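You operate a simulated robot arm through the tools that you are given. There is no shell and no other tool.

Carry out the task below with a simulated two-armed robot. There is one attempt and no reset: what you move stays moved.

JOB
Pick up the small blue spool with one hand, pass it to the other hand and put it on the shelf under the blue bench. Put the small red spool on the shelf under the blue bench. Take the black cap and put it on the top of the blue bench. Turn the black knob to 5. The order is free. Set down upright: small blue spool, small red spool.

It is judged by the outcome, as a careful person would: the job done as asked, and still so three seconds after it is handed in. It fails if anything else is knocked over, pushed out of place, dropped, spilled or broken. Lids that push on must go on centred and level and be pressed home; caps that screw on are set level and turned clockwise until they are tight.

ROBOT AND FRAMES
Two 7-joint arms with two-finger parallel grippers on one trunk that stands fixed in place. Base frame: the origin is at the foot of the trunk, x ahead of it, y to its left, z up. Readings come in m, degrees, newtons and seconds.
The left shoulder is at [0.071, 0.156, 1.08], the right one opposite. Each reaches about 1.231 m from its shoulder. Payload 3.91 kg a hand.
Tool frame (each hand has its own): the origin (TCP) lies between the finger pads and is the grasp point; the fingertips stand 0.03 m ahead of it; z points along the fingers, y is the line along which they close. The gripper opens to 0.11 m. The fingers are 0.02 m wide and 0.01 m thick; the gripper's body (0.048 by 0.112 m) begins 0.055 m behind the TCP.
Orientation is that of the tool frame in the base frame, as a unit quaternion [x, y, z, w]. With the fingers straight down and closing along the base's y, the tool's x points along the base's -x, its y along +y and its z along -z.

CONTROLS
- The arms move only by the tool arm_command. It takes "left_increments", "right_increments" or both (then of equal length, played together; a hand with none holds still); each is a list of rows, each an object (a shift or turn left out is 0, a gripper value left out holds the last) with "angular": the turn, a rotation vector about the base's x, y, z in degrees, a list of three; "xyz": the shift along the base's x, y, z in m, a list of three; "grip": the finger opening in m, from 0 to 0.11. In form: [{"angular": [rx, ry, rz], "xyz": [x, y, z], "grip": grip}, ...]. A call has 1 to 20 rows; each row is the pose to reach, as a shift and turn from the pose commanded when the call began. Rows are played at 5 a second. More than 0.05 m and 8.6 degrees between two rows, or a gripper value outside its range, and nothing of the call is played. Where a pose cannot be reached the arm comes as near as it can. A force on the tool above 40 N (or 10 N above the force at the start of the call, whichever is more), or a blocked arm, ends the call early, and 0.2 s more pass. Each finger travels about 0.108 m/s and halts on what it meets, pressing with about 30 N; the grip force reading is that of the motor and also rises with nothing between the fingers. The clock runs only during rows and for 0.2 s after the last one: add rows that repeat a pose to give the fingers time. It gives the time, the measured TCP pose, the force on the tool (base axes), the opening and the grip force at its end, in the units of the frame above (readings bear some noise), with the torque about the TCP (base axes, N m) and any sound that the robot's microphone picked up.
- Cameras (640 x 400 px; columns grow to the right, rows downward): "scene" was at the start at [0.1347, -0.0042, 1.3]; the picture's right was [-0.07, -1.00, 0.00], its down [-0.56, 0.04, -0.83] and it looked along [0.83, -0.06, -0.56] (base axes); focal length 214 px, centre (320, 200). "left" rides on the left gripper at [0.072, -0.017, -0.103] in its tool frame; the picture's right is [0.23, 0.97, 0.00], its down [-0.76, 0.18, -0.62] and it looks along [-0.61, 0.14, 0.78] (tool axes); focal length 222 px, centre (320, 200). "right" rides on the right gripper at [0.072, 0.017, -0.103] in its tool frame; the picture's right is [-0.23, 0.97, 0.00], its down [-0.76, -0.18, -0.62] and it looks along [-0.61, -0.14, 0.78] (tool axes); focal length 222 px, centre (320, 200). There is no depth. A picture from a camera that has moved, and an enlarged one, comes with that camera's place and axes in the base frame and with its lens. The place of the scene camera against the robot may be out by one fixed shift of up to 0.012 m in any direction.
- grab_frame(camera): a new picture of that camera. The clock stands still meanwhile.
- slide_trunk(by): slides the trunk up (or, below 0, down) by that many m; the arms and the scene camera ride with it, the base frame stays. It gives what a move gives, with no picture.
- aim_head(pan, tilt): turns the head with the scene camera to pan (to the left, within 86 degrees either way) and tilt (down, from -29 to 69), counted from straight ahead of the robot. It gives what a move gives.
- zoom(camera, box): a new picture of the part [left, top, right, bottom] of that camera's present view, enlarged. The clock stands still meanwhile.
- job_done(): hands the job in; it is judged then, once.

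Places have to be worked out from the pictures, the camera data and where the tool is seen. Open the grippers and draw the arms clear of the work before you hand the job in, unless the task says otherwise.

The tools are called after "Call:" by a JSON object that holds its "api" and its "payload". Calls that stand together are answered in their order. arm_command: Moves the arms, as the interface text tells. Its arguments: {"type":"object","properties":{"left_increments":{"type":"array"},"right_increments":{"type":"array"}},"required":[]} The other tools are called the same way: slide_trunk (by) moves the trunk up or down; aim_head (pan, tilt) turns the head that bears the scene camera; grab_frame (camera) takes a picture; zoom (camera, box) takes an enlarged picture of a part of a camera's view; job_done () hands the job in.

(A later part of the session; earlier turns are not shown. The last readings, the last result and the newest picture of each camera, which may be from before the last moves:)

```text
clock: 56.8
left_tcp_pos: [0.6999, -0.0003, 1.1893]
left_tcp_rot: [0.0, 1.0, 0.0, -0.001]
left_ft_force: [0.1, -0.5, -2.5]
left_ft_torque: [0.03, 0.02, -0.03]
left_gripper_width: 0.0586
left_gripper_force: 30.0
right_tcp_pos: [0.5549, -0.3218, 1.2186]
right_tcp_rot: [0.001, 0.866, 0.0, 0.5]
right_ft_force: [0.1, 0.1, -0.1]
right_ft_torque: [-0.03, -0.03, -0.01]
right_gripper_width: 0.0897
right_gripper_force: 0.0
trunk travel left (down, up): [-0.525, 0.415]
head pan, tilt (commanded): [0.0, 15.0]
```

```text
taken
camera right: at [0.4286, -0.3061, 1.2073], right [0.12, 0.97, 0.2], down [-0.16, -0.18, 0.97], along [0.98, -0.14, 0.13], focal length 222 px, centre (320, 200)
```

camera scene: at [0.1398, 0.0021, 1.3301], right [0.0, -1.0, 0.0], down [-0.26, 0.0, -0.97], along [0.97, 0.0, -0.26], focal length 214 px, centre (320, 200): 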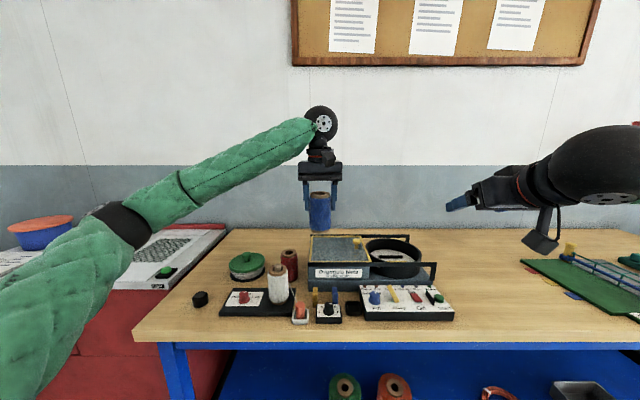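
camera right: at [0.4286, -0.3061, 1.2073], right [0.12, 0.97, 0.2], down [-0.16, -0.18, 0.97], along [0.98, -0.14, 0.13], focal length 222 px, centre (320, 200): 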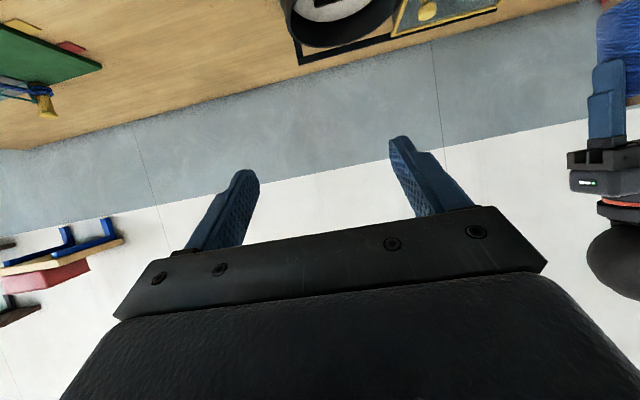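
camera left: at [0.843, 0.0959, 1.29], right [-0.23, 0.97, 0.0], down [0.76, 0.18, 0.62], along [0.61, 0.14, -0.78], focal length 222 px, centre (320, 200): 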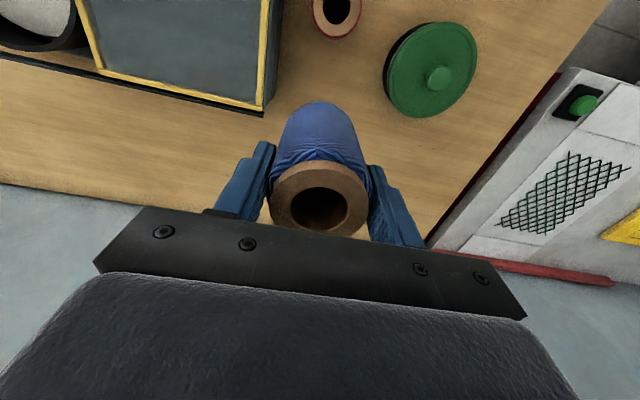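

The right hand pitched with no reach trouble. I bring the left hand (spool) 10 cm to the right, and the right hand to a waiting pose 12 cm short of it at z≈1.133, which aims at the lower third of the spool beneath the left fingertips.

Call:
{"api": "arm_command", "payload": {"left_increments": [{"xyz": [0.005, -0.025, 0.0]}, {"xyz": [0.01, -0.05, 0.0]}, {"xyz": [0.015, -0.075, 0.0]}, {"xyz": [0.02, -0.1, 0.0]}, {"xyz": [0.02, -0.1, 0.0]}, {"xyz": [0.02, -0.1, 0.0]}, {"xyz": [0.02, -0.1, 0.0]}], "right_increments": [{"xyz": [0.0, 0.01, -0.03]}, {"xyz": [0.0, 0.04, -0.06]}, {"xyz": [0.01, 0.08, -0.085]}, {"xyz": [0.02, 0.12, -0.085]}, {"xyz": [0.03, 0.16, -0.085]}, {"xyz": [0.04, 0.2, -0.085]}, {"xyz": [0.04, 0.222, -0.085]}]}}

Call:
{"api": "grab_frame", "payload": {"camera": "scene"}}

Call:
{"api": "grab_frame", "payload": {"camera": "right"}}

Call:
{"api": "grab_frame", "payload": {"camera": "left"}}

```text
clock: 58.4
left_tcp_pos: [0.7199, -0.1013, 1.1879]
left_tcp_rot: [0.001, 1.0, 0.001, 0.0]
left_ft_force: [0.3, -0.3, -0.5]
left_ft_torque: [0.06, 0.01, 0.0]
left_gripper_width: 0.0585
left_gripper_force: 30.2
right_tcp_pos: [0.5965, -0.1049, 1.1321]
right_tcp_rot: [0.002, 0.866, 0.001, 0.499]
right_ft_force: [0.3, 0.0, -0.6]
right_ft_torque: [0.03, 0.02, 0.03]
right_gripper_width: 0.0903
right_gripper_force: 0.2
right hand out of reach, approached as far as the arm can: row 1, 2, 3, 4, 5
trunk travel left (down, up): [-0.525, 0.415]
head pan, tilt (commanded): [0.0, 15.0]
```

```text
taken
camera scene: at [0.1414, 0.0004, 1.3299], right [0.0, -1.0, 0.0], down [-0.26, 0.0, -0.97], along [0.97, 0.0, -0.26], focal length 214 px, centre (320, 200)
```

scene: 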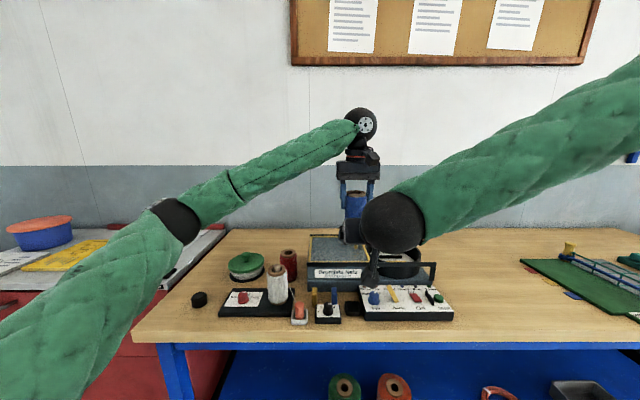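

```text
taken
camera right: at [0.4709, -0.0873, 1.122], right [0.12, 0.97, 0.2], down [-0.16, -0.18, 0.97], along [0.98, -0.14, 0.13], focal length 222 px, centre (320, 200)
```

right: 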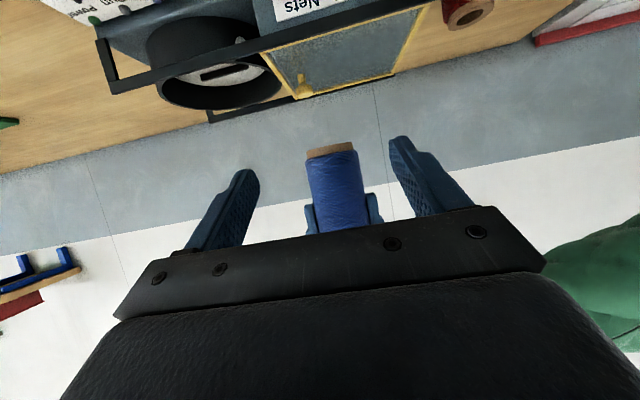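

```text
taken
camera left: at [0.6481, -0.1182, 1.2919], right [-0.23, 0.97, 0.0], down [0.76, 0.18, 0.62], along [0.61, 0.14, -0.78], focal length 222 px, centre (320, 200)
```

left: 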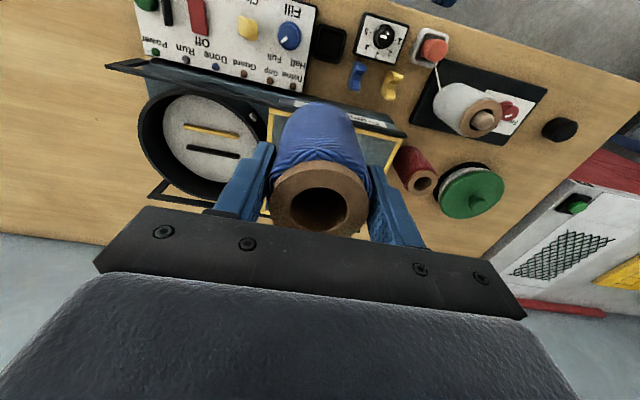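

The right hand ended in reach at (0.596, −0.104, 1.133), and the spool's bottom rim in its view agrees with z≈1.098. I advance 12.3 cm in x with a 3 mm y correction, fingers open around the lower part of the spool.

Call:
{"api": "arm_command", "payload": {"right_increments": [{"xyz": [0.03, 0.003, 0.0]}, {"xyz": [0.06, 0.003, 0.0]}, {"xyz": [0.085, 0.003, 0.0]}, {"xyz": [0.105, 0.003, 0.0]}, {"xyz": [0.1235, 0.003, 0.0]}, {"xyz": [0.1235, 0.003, 0.0]}]}}

Call:
{"api": "grab_frame", "payload": {"camera": "right"}}

Call:
{"api": "grab_frame", "payload": {"camera": "left"}}

Call:
{"api": "zoom", "payload": {"camera": "scene", "box": [280, 90, 480, 290]}}

```text
clock: 59.8
left_tcp_pos: [0.7194, -0.0998, 1.1892]
left_tcp_rot: [0.0, 1.0, -0.001, 0.0]
left_ft_force: [0.2, -0.2, -1.2]
left_ft_torque: [-0.01, 0.01, -0.03]
left_gripper_width: 0.0586
left_gripper_force: 30.3
right_tcp_pos: [0.7195, -0.0989, 1.1315]
right_tcp_rot: [0.002, 0.866, -0.001, 0.5]
right_ft_force: [0.1, -0.7, 0.0]
right_ft_torque: [-0.04, 0.02, 0.0]
right_gripper_width: 0.0902
right_gripper_force: 0.0
trunk travel left (down, up): [-0.525, 0.415]
head pan, tilt (commanded): [0.0, 15.0]
```

```text
taken
camera right: at [0.5932, -0.0814, 1.1207], right [0.11, 0.97, 0.2], down [-0.16, -0.18, 0.97], along [0.98, -0.14, 0.14], focal length 222 px, centre (320, 200)
```

right: 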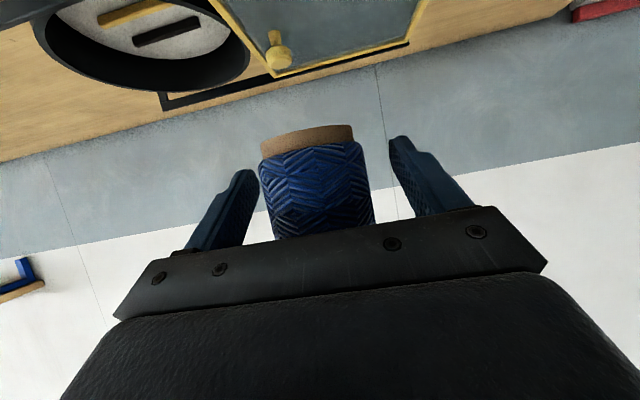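

```text
taken
camera left: at [0.6464, -0.1161, 1.2933], right [-0.23, 0.97, 0.0], down [0.76, 0.18, 0.62], along [0.61, 0.14, -0.78], focal length 222 px, centre (320, 200)
```

left: 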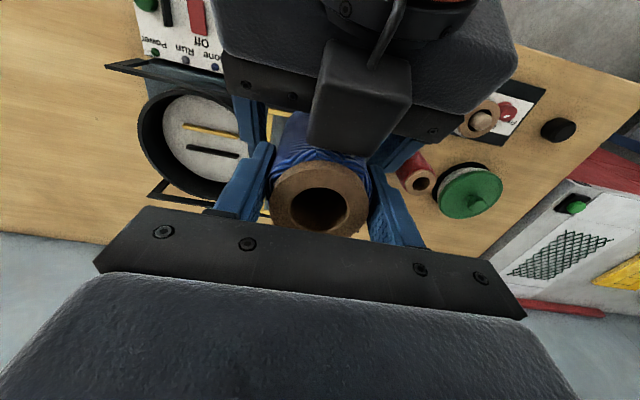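

```text
2.00 times, centred on (380, 190) of scene
camera zoom: at [0.1396, 0.002, 1.3302], right [0.0, -1.0, 0.0], down [-0.26, 0.0, -0.97], along [0.97, 0.0, -0.26], focal length 429 px, centre (200, 220)
```

zoom: 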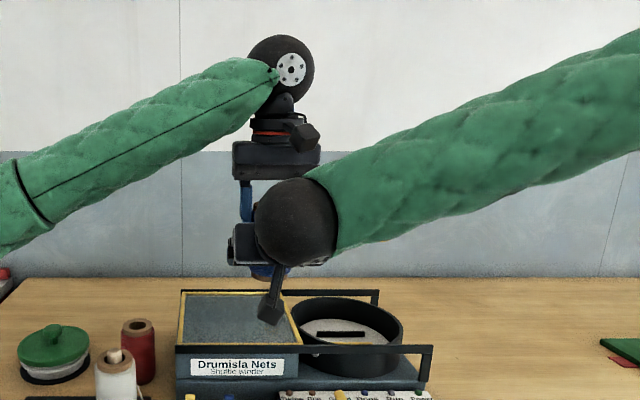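

The right fingers surround the lower spool without contact. The left view shows a block near the right gripper that I want to identify before closing, so I zoom in.

Call:
{"api": "zoom", "payload": {"camera": "left", "box": [200, 0, 520, 240]}}

Call:
{"api": "zoom", "payload": {"camera": "right", "box": [170, 100, 490, 280]}}

```text
1.67 times, centred on (360, 120) of left
camera zoom: at [0.6464, -0.1161, 1.2933], right [-0.23, 0.97, 0.0], down [0.76, 0.18, 0.62], along [0.61, 0.14, -0.78], focal length 370 px, centre (253, 333)
```

zoom: 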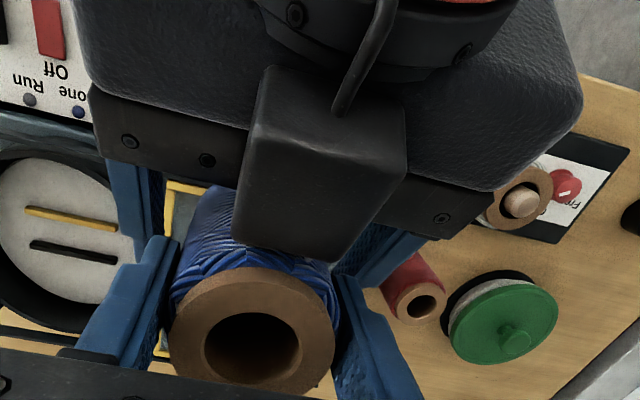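

```text
2.00 times, centred on (330, 190) of right
camera zoom: at [0.5932, -0.0814, 1.1207], right [0.11, 0.97, 0.2], down [-0.16, -0.18, 0.97], along [0.98, -0.14, 0.14], focal length 444 px, centre (300, 220)
```

zoom: 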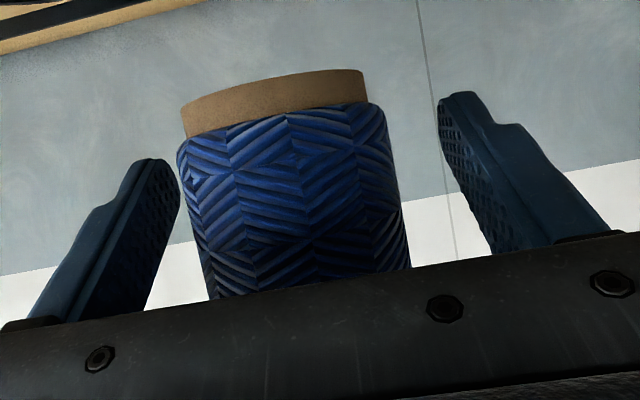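

The right hand is centred on the spool (1 mm) and nothing touches. I close the right gripper.

Call:
{"api": "arm_command", "payload": {"right_increments": [{"grip": 0.075}, {"grip": 0.06}, {"grip": 0.045}, {"grip": 0.045}, {"grip": 0.045}]}}

Call:
{"api": "zoom", "payload": {"camera": "right", "box": [170, 100, 490, 280]}}

```text
clock: 61.0
left_tcp_pos: [0.7186, -0.0993, 1.1886]
left_tcp_rot: [0.0, 1.0, 0.0, 0.0]
left_ft_force: [-4.3, 27.7, -2.9]
left_ft_torque: [1.07, 0.21, 0.12]
left_gripper_width: 0.0584
left_gripper_force: 30.2
right_tcp_pos: [0.72, -0.0991, 1.132]
right_tcp_rot: [0.004, 0.866, -0.001, 0.5]
right_ft_force: [3.6, -27.3, 0.5]
right_ft_torque: [0.53, 0.07, -0.12]
right_gripper_width: 0.0583
right_gripper_force: 30.7
trunk travel left (down, up): [-0.525, 0.415]
head pan, tilt (commanded): [0.0, 15.0]
```

```text
2.00 times, centred on (330, 190) of right
camera zoom: at [0.5938, -0.082, 1.1203], right [0.12, 0.97, 0.2], down [-0.16, -0.18, 0.97], along [0.98, -0.15, 0.13], focal length 444 px, centre (300, 220)
```

zoom: 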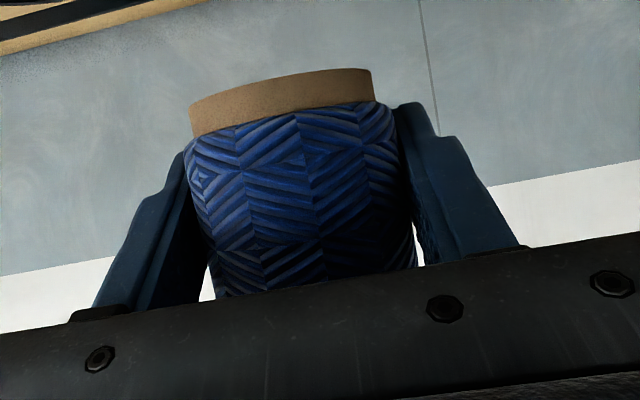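

Both hands hold the spool; a 27 N internal side force shows a small misalignment. I shift the right hand −2.5 mm in y to relieve it before letting go with the left.

Call:
{"api": "arm_command", "payload": {"right_increments": [{"xyz": [0.0, -0.0012, 0.0]}, {"xyz": [0.0, -0.0025, 0.0]}, {"xyz": [0.0, -0.0025, 0.0]}]}}

```text
clock: 61.8
left_tcp_pos: [0.7188, -0.1018, 1.1892]
left_tcp_rot: [0.001, 1.0, 0.001, -0.001]
left_ft_force: [-6.6, 15.0, 1.7]
left_ft_torque: [0.72, 0.13, 0.31]
left_gripper_width: 0.0583
left_gripper_force: 29.6
right_tcp_pos: [0.7186, -0.1008, 1.1314]
right_tcp_rot: [0.001, 0.866, 0.0, 0.499]
right_ft_force: [6.5, -14.2, -1.7]
right_ft_torque: [0.15, 0.27, -0.34]
right_gripper_width: 0.0585
right_gripper_force: 30.2
trunk travel left (down, up): [-0.525, 0.415]
head pan, tilt (commanded): [0.0, 15.0]
```

That halved it; I shift another −2.7 mm in y and +1 mm in x.

Call:
{"api": "arm_command", "payload": {"right_increments": [{"xyz": [0.0006, -0.0014, 0.0]}, {"xyz": [0.0012, -0.0028, 0.0]}, {"xyz": [0.0012, -0.0028, 0.0]}]}}

```text
clock: 62.6
left_tcp_pos: [0.7181, -0.1019, 1.1892]
left_tcp_rot: [0.002, 1.0, -0.001, 0.0]
left_ft_force: [-3.4, -35.2, 12.6]
left_ft_torque: [-0.99, 0.13, -0.07]
left_gripper_width: 0.0587
left_gripper_force: 30.3
right_tcp_pos: [0.7178, -0.101, 1.1316]
right_tcp_rot: [-0.002, 0.866, 0.003, 0.5]
right_ft_force: [4.0, 35.8, -13.2]
right_ft_torque: [-1.08, 0.05, 0.07]
right_gripper_width: 0.0586
right_gripper_force: 30.2
trunk travel left (down, up): [-0.525, 0.415]
head pan, tilt (commanded): [0.0, 15.0]
```

It overshot (now 35 N the other way), so I move back 1.8 mm in +y.

Call:
{"api": "arm_command", "payload": {"right_increments": [{"xyz": [0.0, 0.0009, 0.0]}, {"xyz": [0.0, 0.0018, 0.0]}, {"xyz": [0.0, 0.0018, 0.0]}]}}

```text
clock: 63.2
left_tcp_pos: [0.7194, -0.102, 1.189]
left_tcp_rot: [0.002, 1.0, -0.001, 0.0]
left_ft_force: [2.5, -2.5, -0.7]
left_ft_torque: [0.05, 0.06, 0.22]
left_gripper_width: 0.0585
left_gripper_force: 29.8
right_tcp_pos: [0.7182, -0.1016, 1.1313]
right_tcp_rot: [-0.001, 0.866, 0.002, 0.499]
right_ft_force: [-1.6, 3.4, -0.1]
right_ft_torque: [-0.19, -0.08, -0.23]
right_gripper_width: 0.0587
right_gripper_force: 29.8
trunk travel left (down, up): [-0.525, 0.415]
head pan, tilt (commanded): [0.0, 15.0]
stopped in row 2 (left hand): the force on the tool passed its limit at 48 N (the readings are from after the stop); the commanded pose is now the measured one
```

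Internal forces are now near zero. I open the left hand and keep the right still, then check.

Call:
{"api": "arm_command", "payload": {"left_increments": [{"grip": 0.065}, {"grip": 0.08}, {"grip": 0.09}, {"grip": 0.09}]}}

Call:
{"api": "zoom", "payload": {"camera": "right", "box": [170, 100, 490, 280]}}

Call:
{"api": "grab_frame", "payload": {"camera": "left"}}

```text
clock: 64.2
left_tcp_pos: [0.7181, -0.1017, 1.1908]
left_tcp_rot: [0.002, 1.0, -0.001, 0.001]
left_ft_force: [-0.1, -0.3, -0.1]
left_ft_torque: [-0.01, 0.0, 0.02]
left_gripper_width: 0.0901
left_gripper_force: 0.1
right_tcp_pos: [0.718, -0.102, 1.133]
right_tcp_rot: [0.0, 0.866, 0.001, 0.5]
right_ft_force: [-0.2, -0.5, 0.7]
right_ft_torque: [-0.01, 0.01, -0.02]
right_gripper_width: 0.0585
right_gripper_force: 29.9
trunk travel left (down, up): [-0.525, 0.415]
head pan, tilt (commanded): [0.0, 15.0]
```

```text
2.00 times, centred on (330, 190) of right
camera zoom: at [0.5926, -0.0858, 1.1209], right [0.11, 0.97, 0.2], down [-0.16, -0.18, 0.97], along [0.98, -0.14, 0.13], focal length 444 px, centre (300, 220)
```

zoom: 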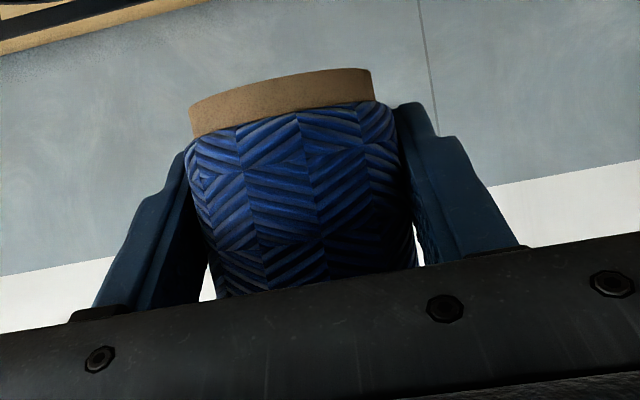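

```text
taken
camera left: at [0.6461, -0.117, 1.2937], right [-0.22, 0.97, 0.0], down [0.76, 0.18, 0.62], along [0.61, 0.14, -0.78], focal length 222 px, centre (320, 200)
```

left: 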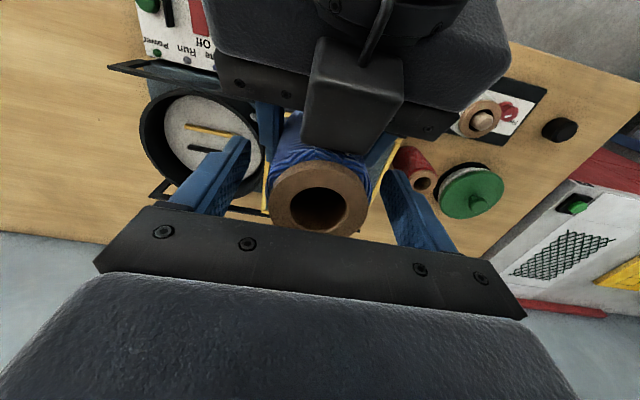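

The right hand alone holds the spool steadily. I raise the left hand straight up, clear of the spool, then move it left.

Call:
{"api": "arm_command", "payload": {"left_increments": [{"xyz": [0.0, 0.0, 0.03]}, {"xyz": [0.0, 0.0, 0.07]}, {"xyz": [0.0, 0.0, 0.11]}, {"xyz": [0.0, 0.02, 0.14]}, {"xyz": [0.0, 0.07, 0.14]}, {"xyz": [0.0, 0.12, 0.14]}, {"xyz": [0.0, 0.17, 0.12]}, {"xyz": [0.0, 0.21, 0.1]}, {"xyz": [0.0, 0.21, 0.1]}]}}

Call:
{"api": "grab_frame", "payload": {"camera": "scene"}}

Call:
{"api": "grab_frame", "payload": {"camera": "right"}}

```text
refused: row 7 steps farther than a row can; nothing moved
```

```text
taken
camera scene: at [0.14, 0.002, 1.3302], right [0.0, -1.0, 0.0], down [-0.26, 0.0, -0.97], along [0.97, 0.0, -0.26], focal length 214 px, centre (320, 200)
```

scene: 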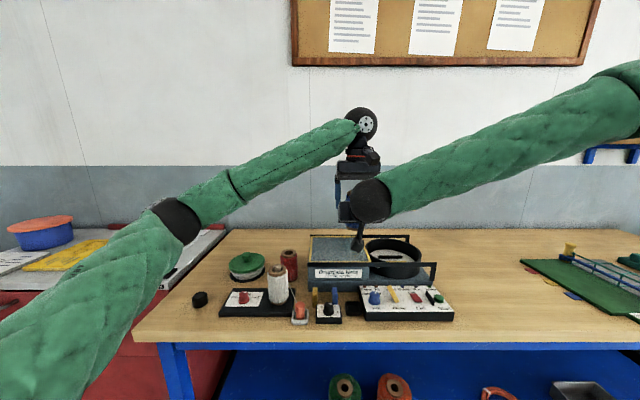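

```text
taken
camera right: at [0.5926, -0.0858, 1.1209], right [0.11, 0.97, 0.2], down [-0.16, -0.18, 0.97], along [0.98, -0.14, 0.13], focal length 222 px, centre (320, 200)
```

right: 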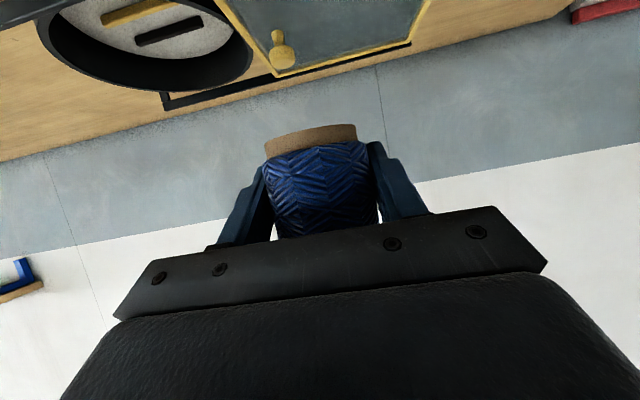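

One row was too long, so nothing moved; I resend with shorter steps.

Call:
{"api": "arm_command", "payload": {"left_increments": [{"xyz": [0.0, 0.0, 0.03]}, {"xyz": [0.0, 0.0, 0.07]}, {"xyz": [0.0, 0.0, 0.11]}, {"xyz": [0.0, 0.02, 0.14]}, {"xyz": [0.0, 0.06, 0.14]}, {"xyz": [0.0, 0.1, 0.14]}, {"xyz": [0.0, 0.14, 0.125]}, {"xyz": [0.0, 0.18, 0.11]}, {"xyz": [0.0, 0.21, 0.1]}, {"xyz": [0.0, 0.21, 0.1]}]}}

Call:
{"api": "grab_frame", "payload": {"camera": "scene"}}

Call:
{"api": "grab_frame", "payload": {"camera": "right"}}

```text
clock: 66.4
left_tcp_pos: [0.7176, 0.1095, 1.2876]
left_tcp_rot: [0.002, 1.0, -0.001, 0.0]
left_ft_force: [0.7, 1.1, -0.6]
left_ft_torque: [0.02, -0.04, -0.02]
left_gripper_width: 0.0897
left_gripper_force: 0.1
right_tcp_pos: [0.7184, -0.1023, 1.1308]
right_tcp_rot: [0.0, 0.867, 0.001, 0.499]
right_ft_force: [0.3, 0.5, -0.2]
right_ft_torque: [0.02, 0.0, 0.03]
right_gripper_width: 0.0587
right_gripper_force: 30.3
trunk travel left (down, up): [-0.525, 0.415]
head pan, tilt (commanded): [0.0, 15.0]
```

```text
taken
camera scene: at [0.1402, 0.0015, 1.3301], right [0.0, -1.0, 0.0], down [-0.26, 0.0, -0.97], along [0.97, 0.0, -0.26], focal length 214 px, centre (320, 200)
```

scene: 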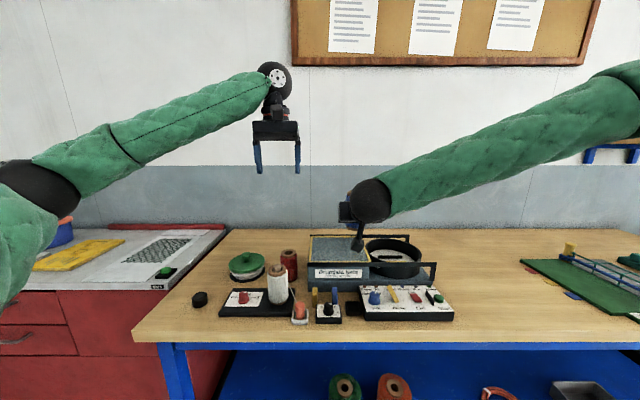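

```text
taken
camera right: at [0.5928, -0.0862, 1.1207], right [0.11, 0.97, 0.2], down [-0.16, -0.18, 0.97], along [0.98, -0.14, 0.13], focal length 222 px, centre (320, 200)
```

right: 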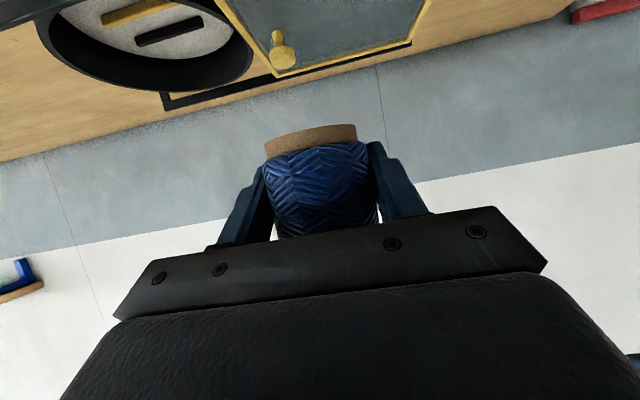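

The handover is done. Now I carry the blue spool out to the right over the clear bench area and then back in front of the bench, with the left hand holding still.

Call:
{"api": "arm_command", "payload": {"right_increments": [{"xyz": [0.0, -0.04, 0.01]}, {"xyz": [0.0, -0.08, 0.02]}, {"xyz": [0.0, -0.12, 0.03]}, {"xyz": [0.0, -0.16, 0.03]}, {"xyz": [0.0, -0.2, 0.03]}, {"xyz": [0.0, -0.24, 0.03]}, {"xyz": [0.0, -0.28, 0.03]}, {"xyz": [-0.02, -0.32, 0.03]}, {"xyz": [-0.045, -0.36, 0.03]}, {"xyz": [-0.07, -0.4, 0.03]}, {"xyz": [-0.07, -0.4, 0.03]}]}}

Call:
{"api": "grab_frame", "payload": {"camera": "right"}}

Call:
{"api": "aim_head", "payload": {"pan": -25, "tilt": 30}}

Call:
{"api": "grab_frame", "payload": {"camera": "scene"}}

```text
clock: 68.8
left_tcp_pos: [0.7185, 0.1111, 1.287]
left_tcp_rot: [0.001, 1.0, -0.002, 0.0]
left_ft_force: [-0.3, 0.0, -0.2]
left_ft_torque: [0.03, 0.02, 0.0]
left_gripper_width: 0.0902
left_gripper_force: 0.0
right_tcp_pos: [0.6445, -0.4991, 1.1574]
right_tcp_rot: [-0.001, 0.866, 0.001, 0.499]
right_ft_force: [0.2, 0.6, -1.3]
right_ft_torque: [0.0, -0.01, -0.01]
right_gripper_width: 0.0583
right_gripper_force: 30.5
trunk travel left (down, up): [-0.525, 0.415]
head pan, tilt (commanded): [0.0, 15.0]
```

```text
taken
camera right: at [0.5191, -0.4829, 1.1471], right [0.11, 0.97, 0.2], down [-0.16, -0.18, 0.97], along [0.98, -0.14, 0.13], focal length 222 px, centre (320, 200)
```

right: 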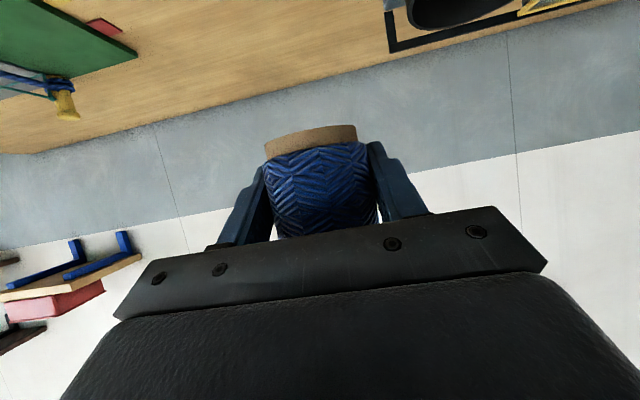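

```text
clock: 69.7
left_tcp_pos: [0.7166, 0.1092, 1.2869]
left_tcp_rot: [0.001, 1.0, -0.001, 0.0]
left_ft_force: [-1.6, 0.1, 0.9]
left_ft_torque: [-0.01, 0.0, -0.01]
left_gripper_width: 0.0901
left_gripper_force: 0.2
right_tcp_pos: [0.644, -0.5005, 1.1579]
right_tcp_rot: [-0.001, 0.867, 0.001, 0.499]
right_ft_force: [-0.2, -0.3, -1.6]
right_ft_torque: [-0.01, 0.02, 0.04]
right_gripper_width: 0.0585
right_gripper_force: 29.4
trunk travel left (down, up): [-0.525, 0.415]
head pan, tilt (commanded): [-25.0, 30.0]
```

```text
taken
camera scene: at [0.1285, -0.0361, 1.306], right [-0.42, -0.91, 0.0], down [-0.45, 0.21, -0.87], along [0.79, -0.37, -0.5], focal length 214 px, centre (320, 200)
```

scene: 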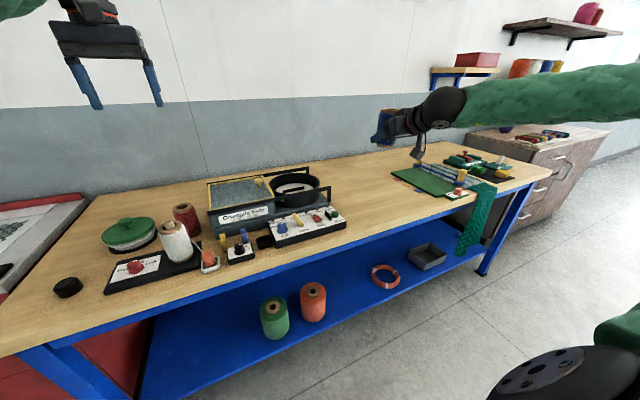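

Good view: the shelf has free space right of the orange cone and left of the green one. I now draw the right hand back to x≈0.52 so the spool is in front of the bench edge.

Call:
{"api": "arm_command", "payload": {"right_increments": [{"xyz": [-0.03, -0.015, 0.0]}, {"xyz": [-0.06, -0.03, 0.0]}, {"xyz": [-0.09, -0.045, 0.0]}, {"xyz": [-0.12, -0.05, 0.0]}, {"xyz": [-0.134, -0.05, 0.0]}, {"xyz": [-0.134, -0.05, 0.0]}]}}

Call:
{"api": "grab_frame", "payload": {"camera": "scene"}}

```text
clock: 71.0
left_tcp_pos: [0.7171, 0.1092, 1.2879]
left_tcp_rot: [0.001, 1.0, -0.002, 0.0]
left_ft_force: [0.7, -0.3, -0.5]
left_ft_torque: [-0.02, 0.01, 0.0]
left_gripper_width: 0.0898
left_gripper_force: 0.1
right_tcp_pos: [0.5119, -0.5519, 1.1617]
right_tcp_rot: [0.0, 0.866, 0.001, 0.499]
right_ft_force: [0.3, 0.2, -0.1]
right_ft_torque: [-0.01, 0.03, -0.01]
right_gripper_width: 0.0586
right_gripper_force: 30.2
trunk travel left (down, up): [-0.525, 0.415]
head pan, tilt (commanded): [-25.0, 30.0]
```

```text
taken
camera scene: at [0.1282, -0.0365, 1.306], right [-0.42, -0.91, 0.0], down [-0.45, 0.21, -0.87], along [0.78, -0.37, -0.5], focal length 214 px, centre (320, 200)
```

scene: 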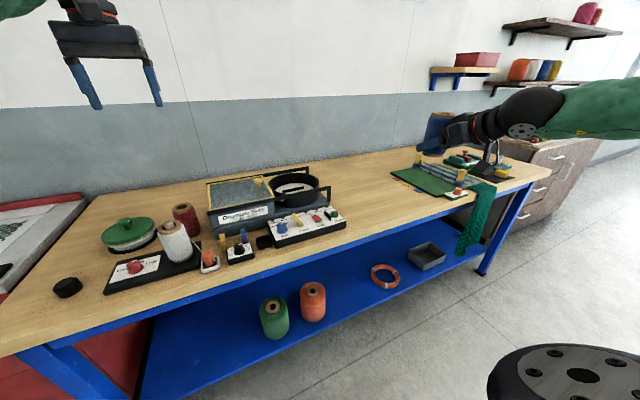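

The right hand parks with the blue spool at (0.512, −0.552, 1.16). Now the left hand goes above the red spool at about (0.826, 0.112).

Call:
{"api": "arm_command", "payload": {"left_increments": [{"xyz": [0.03, 0.001, -0.03], "grip": 0.085}, {"xyz": [0.06, 0.002, -0.06], "grip": 0.082}, {"xyz": [0.09, 0.002, -0.09], "grip": 0.082}, {"xyz": [0.109, 0.002, -0.13], "grip": 0.082}, {"xyz": [0.109, 0.002, -0.17], "grip": 0.082}, {"xyz": [0.109, 0.002, -0.2], "grip": 0.082}, {"xyz": [0.109, 0.002, -0.2], "grip": 0.082}]}}

Call:
{"api": "zoom", "payload": {"camera": "left", "box": [220, 0, 440, 240]}}

Call:
{"api": "grab_frame", "payload": {"camera": "left"}}

```text
clock: 72.7
left_tcp_pos: [0.8275, 0.1118, 1.089]
left_tcp_rot: [0.001, 1.0, -0.001, 0.002]
left_ft_force: [-0.3, -0.2, 0.0]
left_ft_torque: [-0.02, -0.03, 0.0]
left_gripper_width: 0.0817
left_gripper_force: 0.0
right_tcp_pos: [0.5122, -0.5523, 1.1618]
right_tcp_rot: [-0.001, 0.866, 0.002, 0.5]
right_ft_force: [0.0, -0.9, -2.0]
right_ft_torque: [-0.01, 0.01, 0.0]
right_gripper_width: 0.0582
right_gripper_force: 30.2
trunk travel left (down, up): [-0.525, 0.415]
head pan, tilt (commanded): [-25.0, 30.0]
```

```text
1.67 times, centred on (330, 120) of left
camera zoom: at [0.7548, 0.0962, 1.1926], right [-0.22, 0.97, 0.0], down [0.76, 0.18, 0.62], along [0.61, 0.14, -0.78], focal length 370 px, centre (303, 333)
```

zoom: 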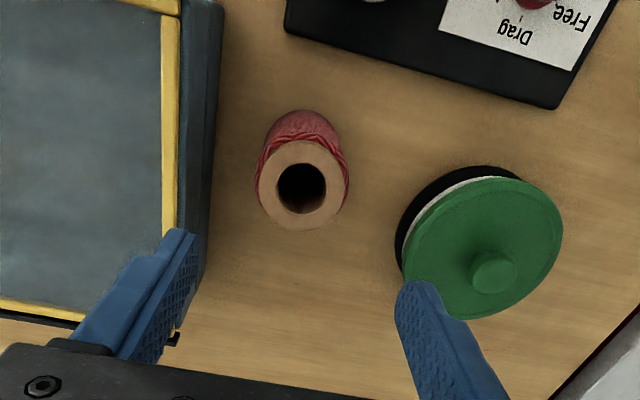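

```text
taken
camera left: at [0.7548, 0.0962, 1.1926], right [-0.22, 0.97, 0.0], down [0.76, 0.18, 0.62], along [0.61, 0.14, -0.78], focal length 222 px, centre (320, 200)
```

left: 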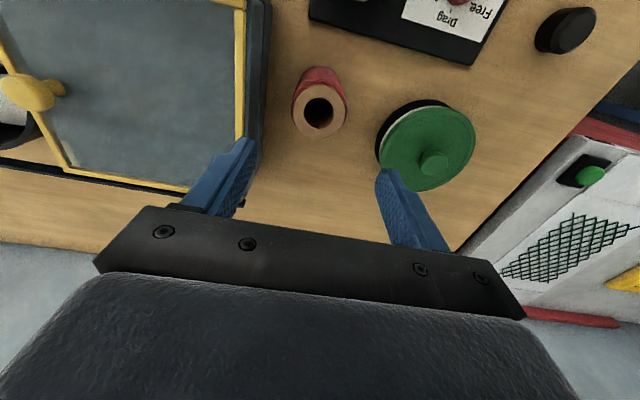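

The red spool's top centre is at (0.823, 0.111). I correct by (−3.6, −1.5) mm, lower to TCP z≈0.952 and close.

Call:
{"api": "arm_command", "payload": {"left_increments": [{"xyz": [-0.0036, -0.0015, -0.03]}, {"xyz": [-0.0036, -0.0015, -0.06]}, {"xyz": [-0.0036, -0.0015, -0.09]}, {"xyz": [-0.0036, -0.0015, -0.115]}, {"xyz": [-0.0036, -0.0015, -0.137]}, {"xyz": [-0.0036, -0.0015, -0.137]}]}}

Call:
{"api": "zoom", "payload": {"camera": "left", "box": [220, 40, 440, 240]}}

Call:
{"api": "aim_head", "payload": {"pan": 8, "tilt": 30}}

Call:
{"api": "zoom", "payload": {"camera": "scene", "box": [240, 90, 400, 240]}}

```text
clock: 74.0
left_tcp_pos: [0.8245, 0.1102, 0.9546]
left_tcp_rot: [0.001, 1.0, -0.001, 0.001]
left_ft_force: [0.1, -0.2, -0.1]
left_ft_torque: [0.02, 0.0, -0.01]
left_gripper_width: 0.082
left_gripper_force: 0.1
right_tcp_pos: [0.512, -0.5513, 1.1606]
right_tcp_rot: [-0.001, 0.866, 0.002, 0.5]
right_ft_force: [0.3, -0.3, -2.1]
right_ft_torque: [0.02, -0.01, 0.01]
right_gripper_width: 0.058
right_gripper_force: 30.2
trunk travel left (down, up): [-0.525, 0.415]
head pan, tilt (commanded): [-25.0, 30.0]
```

```text
2.00 times, centred on (330, 140) of left
camera zoom: at [0.7514, 0.0949, 1.0581], right [-0.22, 0.97, 0.0], down [0.76, 0.18, 0.62], along [0.61, 0.14, -0.78], focal length 444 px, centre (300, 320)
```

zoom: 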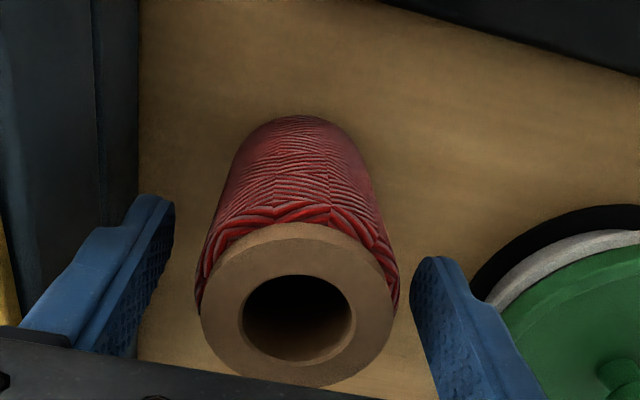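

```text
clock: 75.0
left_tcp_pos: [0.824, 0.1102, 0.9544]
left_tcp_rot: [0.002, 1.0, -0.001, 0.0]
left_ft_force: [0.9, -0.3, -0.4]
left_ft_torque: [-0.02, -0.03, 0.02]
left_gripper_width: 0.0819
left_gripper_force: 0.0
right_tcp_pos: [0.5114, -0.5532, 1.1603]
right_tcp_rot: [-0.001, 0.866, 0.002, 0.499]
right_ft_force: [0.1, 0.0, -1.0]
right_ft_torque: [-0.01, -0.01, 0.02]
right_gripper_width: 0.0583
right_gripper_force: 29.5
trunk travel left (down, up): [-0.525, 0.415]
head pan, tilt (commanded): [8.0, 30.0]
```

```text
2.67 times, centred on (320, 165) of scene
camera zoom: at [0.1359, 0.0144, 1.306], right [0.14, -0.99, 0.0], down [-0.5, -0.07, -0.87], along [0.86, 0.12, -0.5], focal length 572 px, centre (320, 293)
```

zoom: 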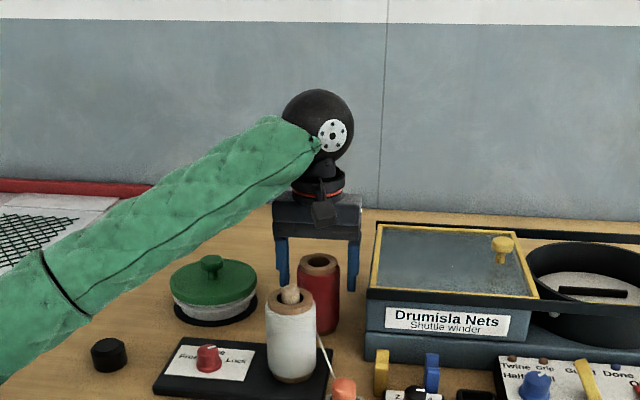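

Centred well. I close on the red spool and lift it straight up.

Call:
{"api": "arm_command", "payload": {"left_increments": [{"xyz": [-0.0015, 0, 0], "grip": 0.07}, {"xyz": [-0.0015, 0, 0], "grip": 0.055}, {"xyz": [-0.0015, 0, 0], "grip": 0.045}, {"xyz": [-0.0015, 0, 0], "grip": 0.045}, {"xyz": [-0.0015, 0, 0], "grip": 0.045}]}}

Call:
{"api": "arm_command", "payload": {"left_increments": [{"xyz": [0, 0, 0.01]}, {"xyz": [0, 0, 0.04]}, {"xyz": [0, 0, 0.08]}, {"xyz": [0, 0, 0.12]}, {"xyz": [0, 0, 0.16]}, {"xyz": [0, 0, 0.2]}, {"xyz": [0, 0, 0.23]}, {"xyz": [0, 0, 0.23]}]}}

Call:
{"api": "grab_frame", "payload": {"camera": "scene"}}

Call:
{"api": "zoom", "payload": {"camera": "left", "box": [160, 0, 480, 240]}}

```text
clock: 76.2
left_tcp_pos: [0.8229, 0.1097, 0.954]
left_tcp_rot: [0.002, 1.0, -0.001, 0.0]
left_ft_force: [-0.6, -0.1, -1.0]
left_ft_torque: [0.0, 0.03, -0.01]
left_gripper_width: 0.0584
left_gripper_force: 30.0
right_tcp_pos: [0.5107, -0.5521, 1.1609]
right_tcp_rot: [-0.001, 0.866, 0.001, 0.5]
right_ft_force: [0.7, 0.4, -1.5]
right_ft_torque: [0.0, -0.04, 0.0]
right_gripper_width: 0.0584
right_gripper_force: 30.0
trunk travel left (down, up): [-0.525, 0.415]
head pan, tilt (commanded): [8.0, 30.0]
```

```text
clock: 78.0
left_tcp_pos: [0.8225, 0.1074, 1.1798]
left_tcp_rot: [0.001, 1.0, 0.0, 0.0]
left_ft_force: [0.3, 0.6, -1.6]
left_ft_torque: [0.01, 0.02, 0.02]
left_gripper_width: 0.0583
left_gripper_force: 29.7
right_tcp_pos: [0.5126, -0.5516, 1.1612]
right_tcp_rot: [0.0, 0.866, 0.001, 0.5]
right_ft_force: [0.4, -0.5, -0.7]
right_ft_torque: [-0.03, 0.02, -0.03]
right_gripper_width: 0.0583
right_gripper_force: 29.9
trunk travel left (down, up): [-0.525, 0.415]
head pan, tilt (commanded): [8.0, 30.0]
```

```text
taken
camera scene: at [0.1365, 0.0147, 1.3059], right [0.14, -0.99, 0.0], down [-0.5, -0.07, -0.87], along [0.86, 0.12, -0.5], focal length 214 px, centre (320, 200)
```

scene: 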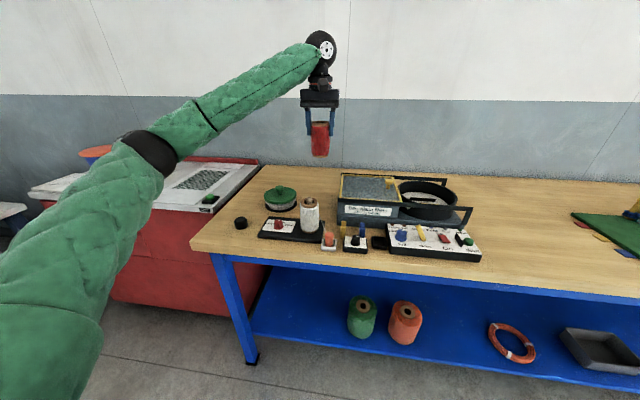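

```text
1.67 times, centred on (320, 120) of left
camera zoom: at [0.7501, 0.0919, 1.2846], right [-0.22, 0.97, 0.0], down [0.76, 0.18, 0.62], along [0.61, 0.14, -0.78], focal length 370 px, centre (320, 333)
```

zoom: 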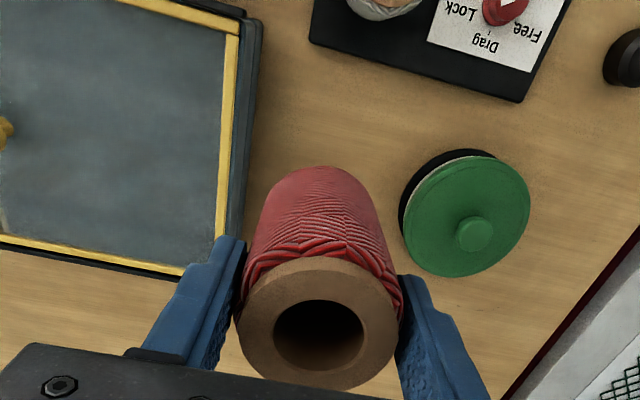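

The red spool is up and straight in the left hand. I draw it back in front of the bench to about (0.44, 0.30, 1.19).

Call:
{"api": "arm_command", "payload": {"left_increments": [{"xyz": [-0.04, 0.01, 0.0]}, {"xyz": [-0.08, 0.03, 0.0]}, {"xyz": [-0.12, 0.05, 0.0]}, {"xyz": [-0.16, 0.07, 0.0]}, {"xyz": [-0.2, 0.09, 0.0]}, {"xyz": [-0.24, 0.11, 0.0]}, {"xyz": [-0.28, 0.13, 0.0]}, {"xyz": [-0.32, 0.15, 0.0]}, {"xyz": [-0.36, 0.17, 0.005]}, {"xyz": [-0.3825, 0.1926, 0.01]}, {"xyz": [-0.3825, 0.1926, 0.01]}]}}

Call:
{"api": "aim_head", "payload": {"pan": 0, "tilt": 40}}

Call:
{"api": "grab_frame", "payload": {"camera": "scene"}}

Call:
{"api": "grab_frame", "payload": {"camera": "left"}}

```text
clock: 80.4
left_tcp_pos: [0.4422, 0.3013, 1.1894]
left_tcp_rot: [0.002, 1.0, -0.001, 0.0]
left_ft_force: [1.2, -1.1, -0.7]
left_ft_torque: [0.02, 0.05, -0.01]
left_gripper_width: 0.0582
left_gripper_force: 30.0
right_tcp_pos: [0.513, -0.5521, 1.1601]
right_tcp_rot: [0.0, 0.866, 0.001, 0.499]
right_ft_force: [-0.4, -0.5, -1.3]
right_ft_torque: [-0.01, -0.01, 0.03]
right_gripper_width: 0.0583
right_gripper_force: 30.1
trunk travel left (down, up): [-0.525, 0.415]
head pan, tilt (commanded): [8.0, 30.0]
```

```text
clock: 81.2
left_tcp_pos: [0.4415, 0.3003, 1.1909]
left_tcp_rot: [0.002, 1.0, -0.001, 0.0]
left_ft_force: [0.7, 0.5, -1.6]
left_ft_torque: [0.0, -0.02, 0.04]
left_gripper_width: 0.0584
left_gripper_force: 30.0
right_tcp_pos: [0.5118, -0.5516, 1.1612]
right_tcp_rot: [-0.001, 0.866, 0.002, 0.5]
right_ft_force: [0.4, 0.1, -1.4]
right_ft_torque: [-0.01, 0.01, 0.03]
right_gripper_width: 0.0581
right_gripper_force: 30.0
trunk travel left (down, up): [-0.525, 0.415]
head pan, tilt (commanded): [0.0, 40.0]
```

```text
taken
camera scene: at [0.131, 0.0022, 1.2907], right [0.0, -1.0, 0.0], down [-0.64, 0.0, -0.77], along [0.77, 0.0, -0.64], focal length 214 px, centre (320, 200)
```

scene: 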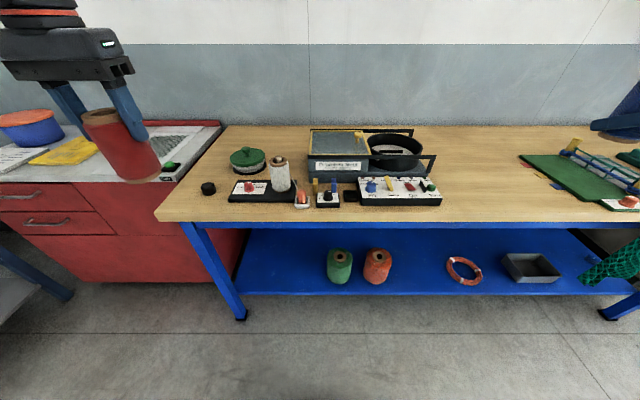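

```text
taken
camera left: at [0.3681, 0.2852, 1.2941], right [-0.22, 0.97, 0.0], down [0.76, 0.18, 0.62], along [0.61, 0.14, -0.78], focal length 222 px, centre (320, 200)
```

left: 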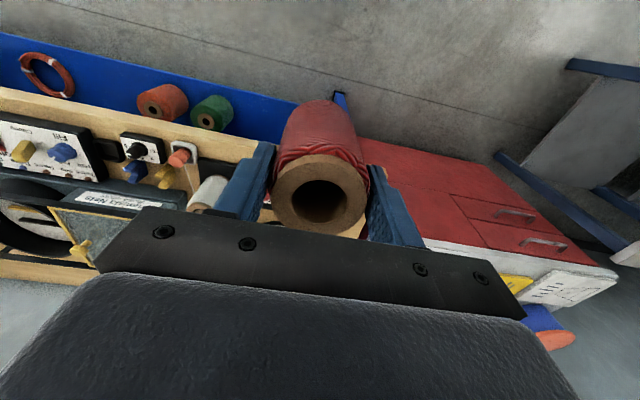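

Both spools are in front of the bench edge (x≈0.60). I lower the trunk by 0.25 m first and look again, which also gives me a second view to measure the shelf.

Call:
{"api": "slide_trunk", "payload": {"by": -0.25}}

Call:
{"api": "grab_frame", "payload": {"camera": "scene"}}

```text
clock: 83.7
left_tcp_pos: [0.441, 0.3007, 0.9406]
left_tcp_rot: [0.002, 1.0, -0.001, 0.001]
left_ft_force: [1.1, -0.2, -2.2]
left_ft_torque: [-0.01, -0.03, 0.0]
left_gripper_width: 0.0585
left_gripper_force: 30.0
right_tcp_pos: [0.5114, -0.552, 0.9103]
right_tcp_rot: [-0.001, 0.866, 0.002, 0.5]
right_ft_force: [1.1, -1.1, -2.4]
right_ft_torque: [0.03, 0.0, 0.02]
right_gripper_width: 0.0585
right_gripper_force: 29.6
trunk travel left (down, up): [-0.275, 0.665]
head pan, tilt (commanded): [0.0, 40.0]
```

```text
taken
camera scene: at [0.131, 0.0021, 1.0408], right [0.0, -1.0, 0.0], down [-0.64, 0.0, -0.77], along [0.77, 0.0, -0.64], focal length 214 px, centre (320, 200)
```

scene: 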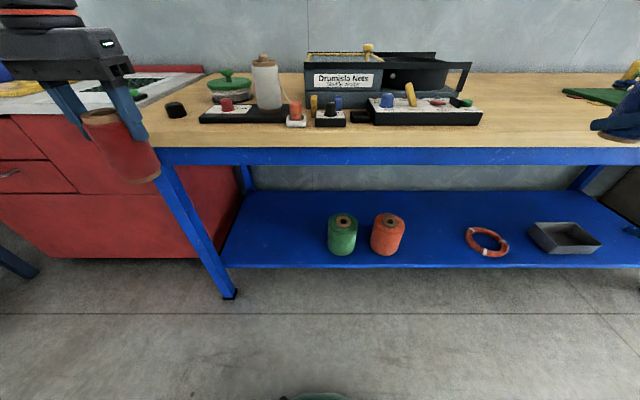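

I zoom into the shelf from here for exact edge positions.

Call:
{"api": "zoom", "payload": {"camera": "scene", "box": [210, 180, 410, 305]}}

Call:
{"api": "zoom", "payload": {"camera": "scene", "box": [400, 180, 600, 305]}}

```text
3.20 times, centred on (310, 242) of scene
camera zoom: at [0.131, 0.0021, 1.0408], right [0.0, -1.0, 0.0], down [-0.64, 0.0, -0.77], along [0.77, 0.0, -0.64], focal length 686 px, centre (352, 64)
```

zoom: 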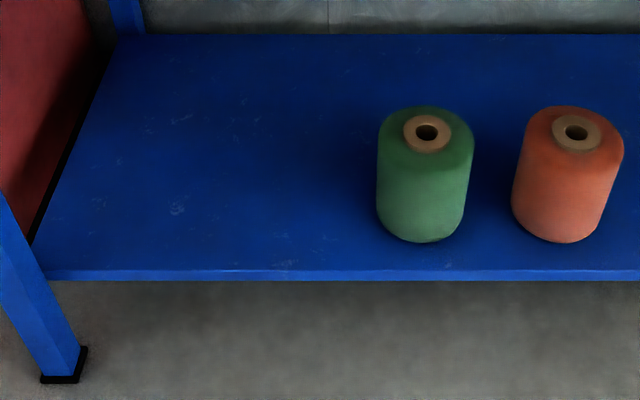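

```text
3.20 times, centred on (500, 242) of scene
camera zoom: at [0.131, 0.0021, 1.0408], right [0.0, -1.0, 0.0], down [-0.64, 0.0, -0.77], along [0.77, 0.0, -0.64], focal length 686 px, centre (-256, 64)
```

zoom: 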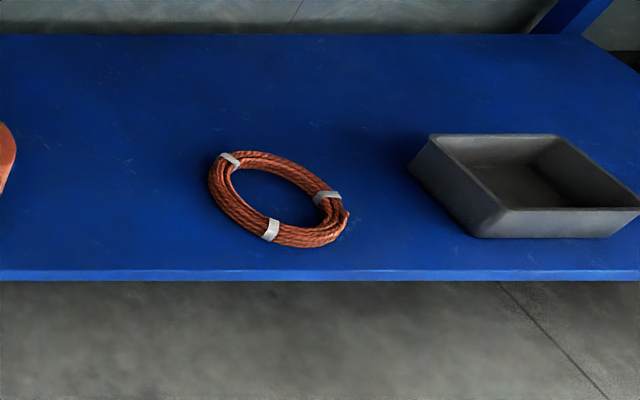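

I lower another 0.2 m and repeat the measurement from there.

Call:
{"api": "slide_trunk", "payload": {"by": -0.2}}

Call:
{"api": "grab_frame", "payload": {"camera": "scene"}}

Call:
{"api": "zoom", "payload": {"camera": "scene", "box": [210, 130, 410, 255]}}

Call:
{"api": "zoom", "payload": {"camera": "scene", "box": [400, 130, 600, 255]}}

```text
clock: 85.9
left_tcp_pos: [0.4403, 0.3011, 0.7395]
left_tcp_rot: [0.001, 1.0, -0.001, 0.0]
left_ft_force: [0.5, -0.2, -1.8]
left_ft_torque: [0.02, 0.03, 0.0]
left_gripper_width: 0.0583
left_gripper_force: 30.3
right_tcp_pos: [0.5123, -0.5513, 0.7122]
right_tcp_rot: [-0.002, 0.866, 0.002, 0.5]
right_ft_force: [0.7, 0.4, -2.0]
right_ft_torque: [0.0, 0.0, 0.02]
right_gripper_width: 0.0583
right_gripper_force: 30.0
trunk travel left (down, up): [-0.075, 0.865]
head pan, tilt (commanded): [0.0, 40.0]
```

```text
taken
camera scene: at [0.1309, 0.0021, 0.8408], right [0.0, -1.0, 0.0], down [-0.64, 0.0, -0.77], along [0.77, 0.0, -0.64], focal length 214 px, centre (320, 200)
```

scene: 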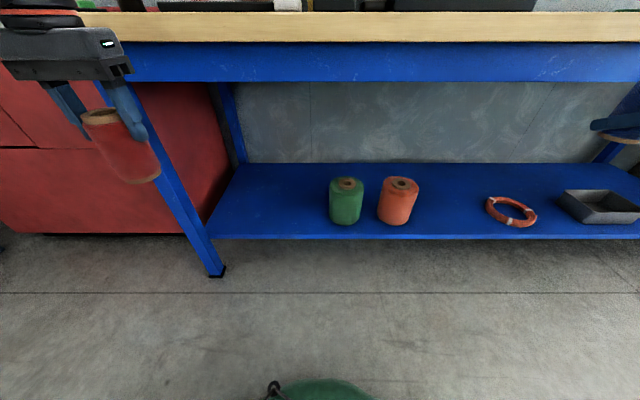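

```text
3.20 times, centred on (310, 192) of scene
camera zoom: at [0.1309, 0.0021, 0.8408], right [0.0, -1.0, 0.0], down [-0.64, 0.0, -0.77], along [0.77, 0.0, -0.64], focal length 686 px, centre (352, 224)
```

zoom: 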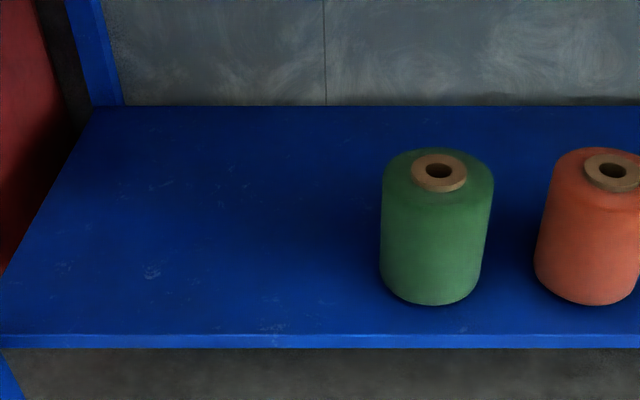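

```text
3.20 times, centred on (500, 192) of scene
camera zoom: at [0.1309, 0.0021, 0.8408], right [0.0, -1.0, 0.0], down [-0.64, 0.0, -0.77], along [0.77, 0.0, -0.64], focal length 686 px, centre (-256, 224)
```

zoom: 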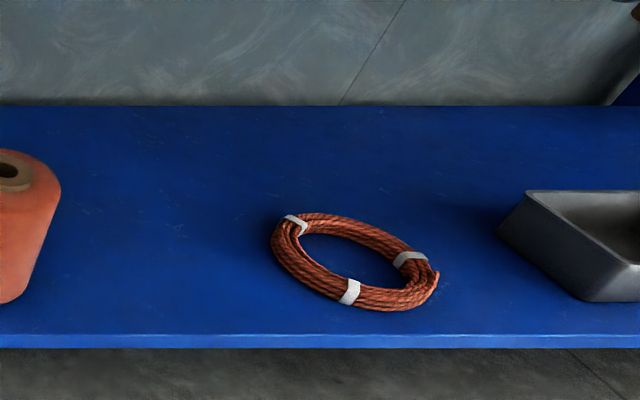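

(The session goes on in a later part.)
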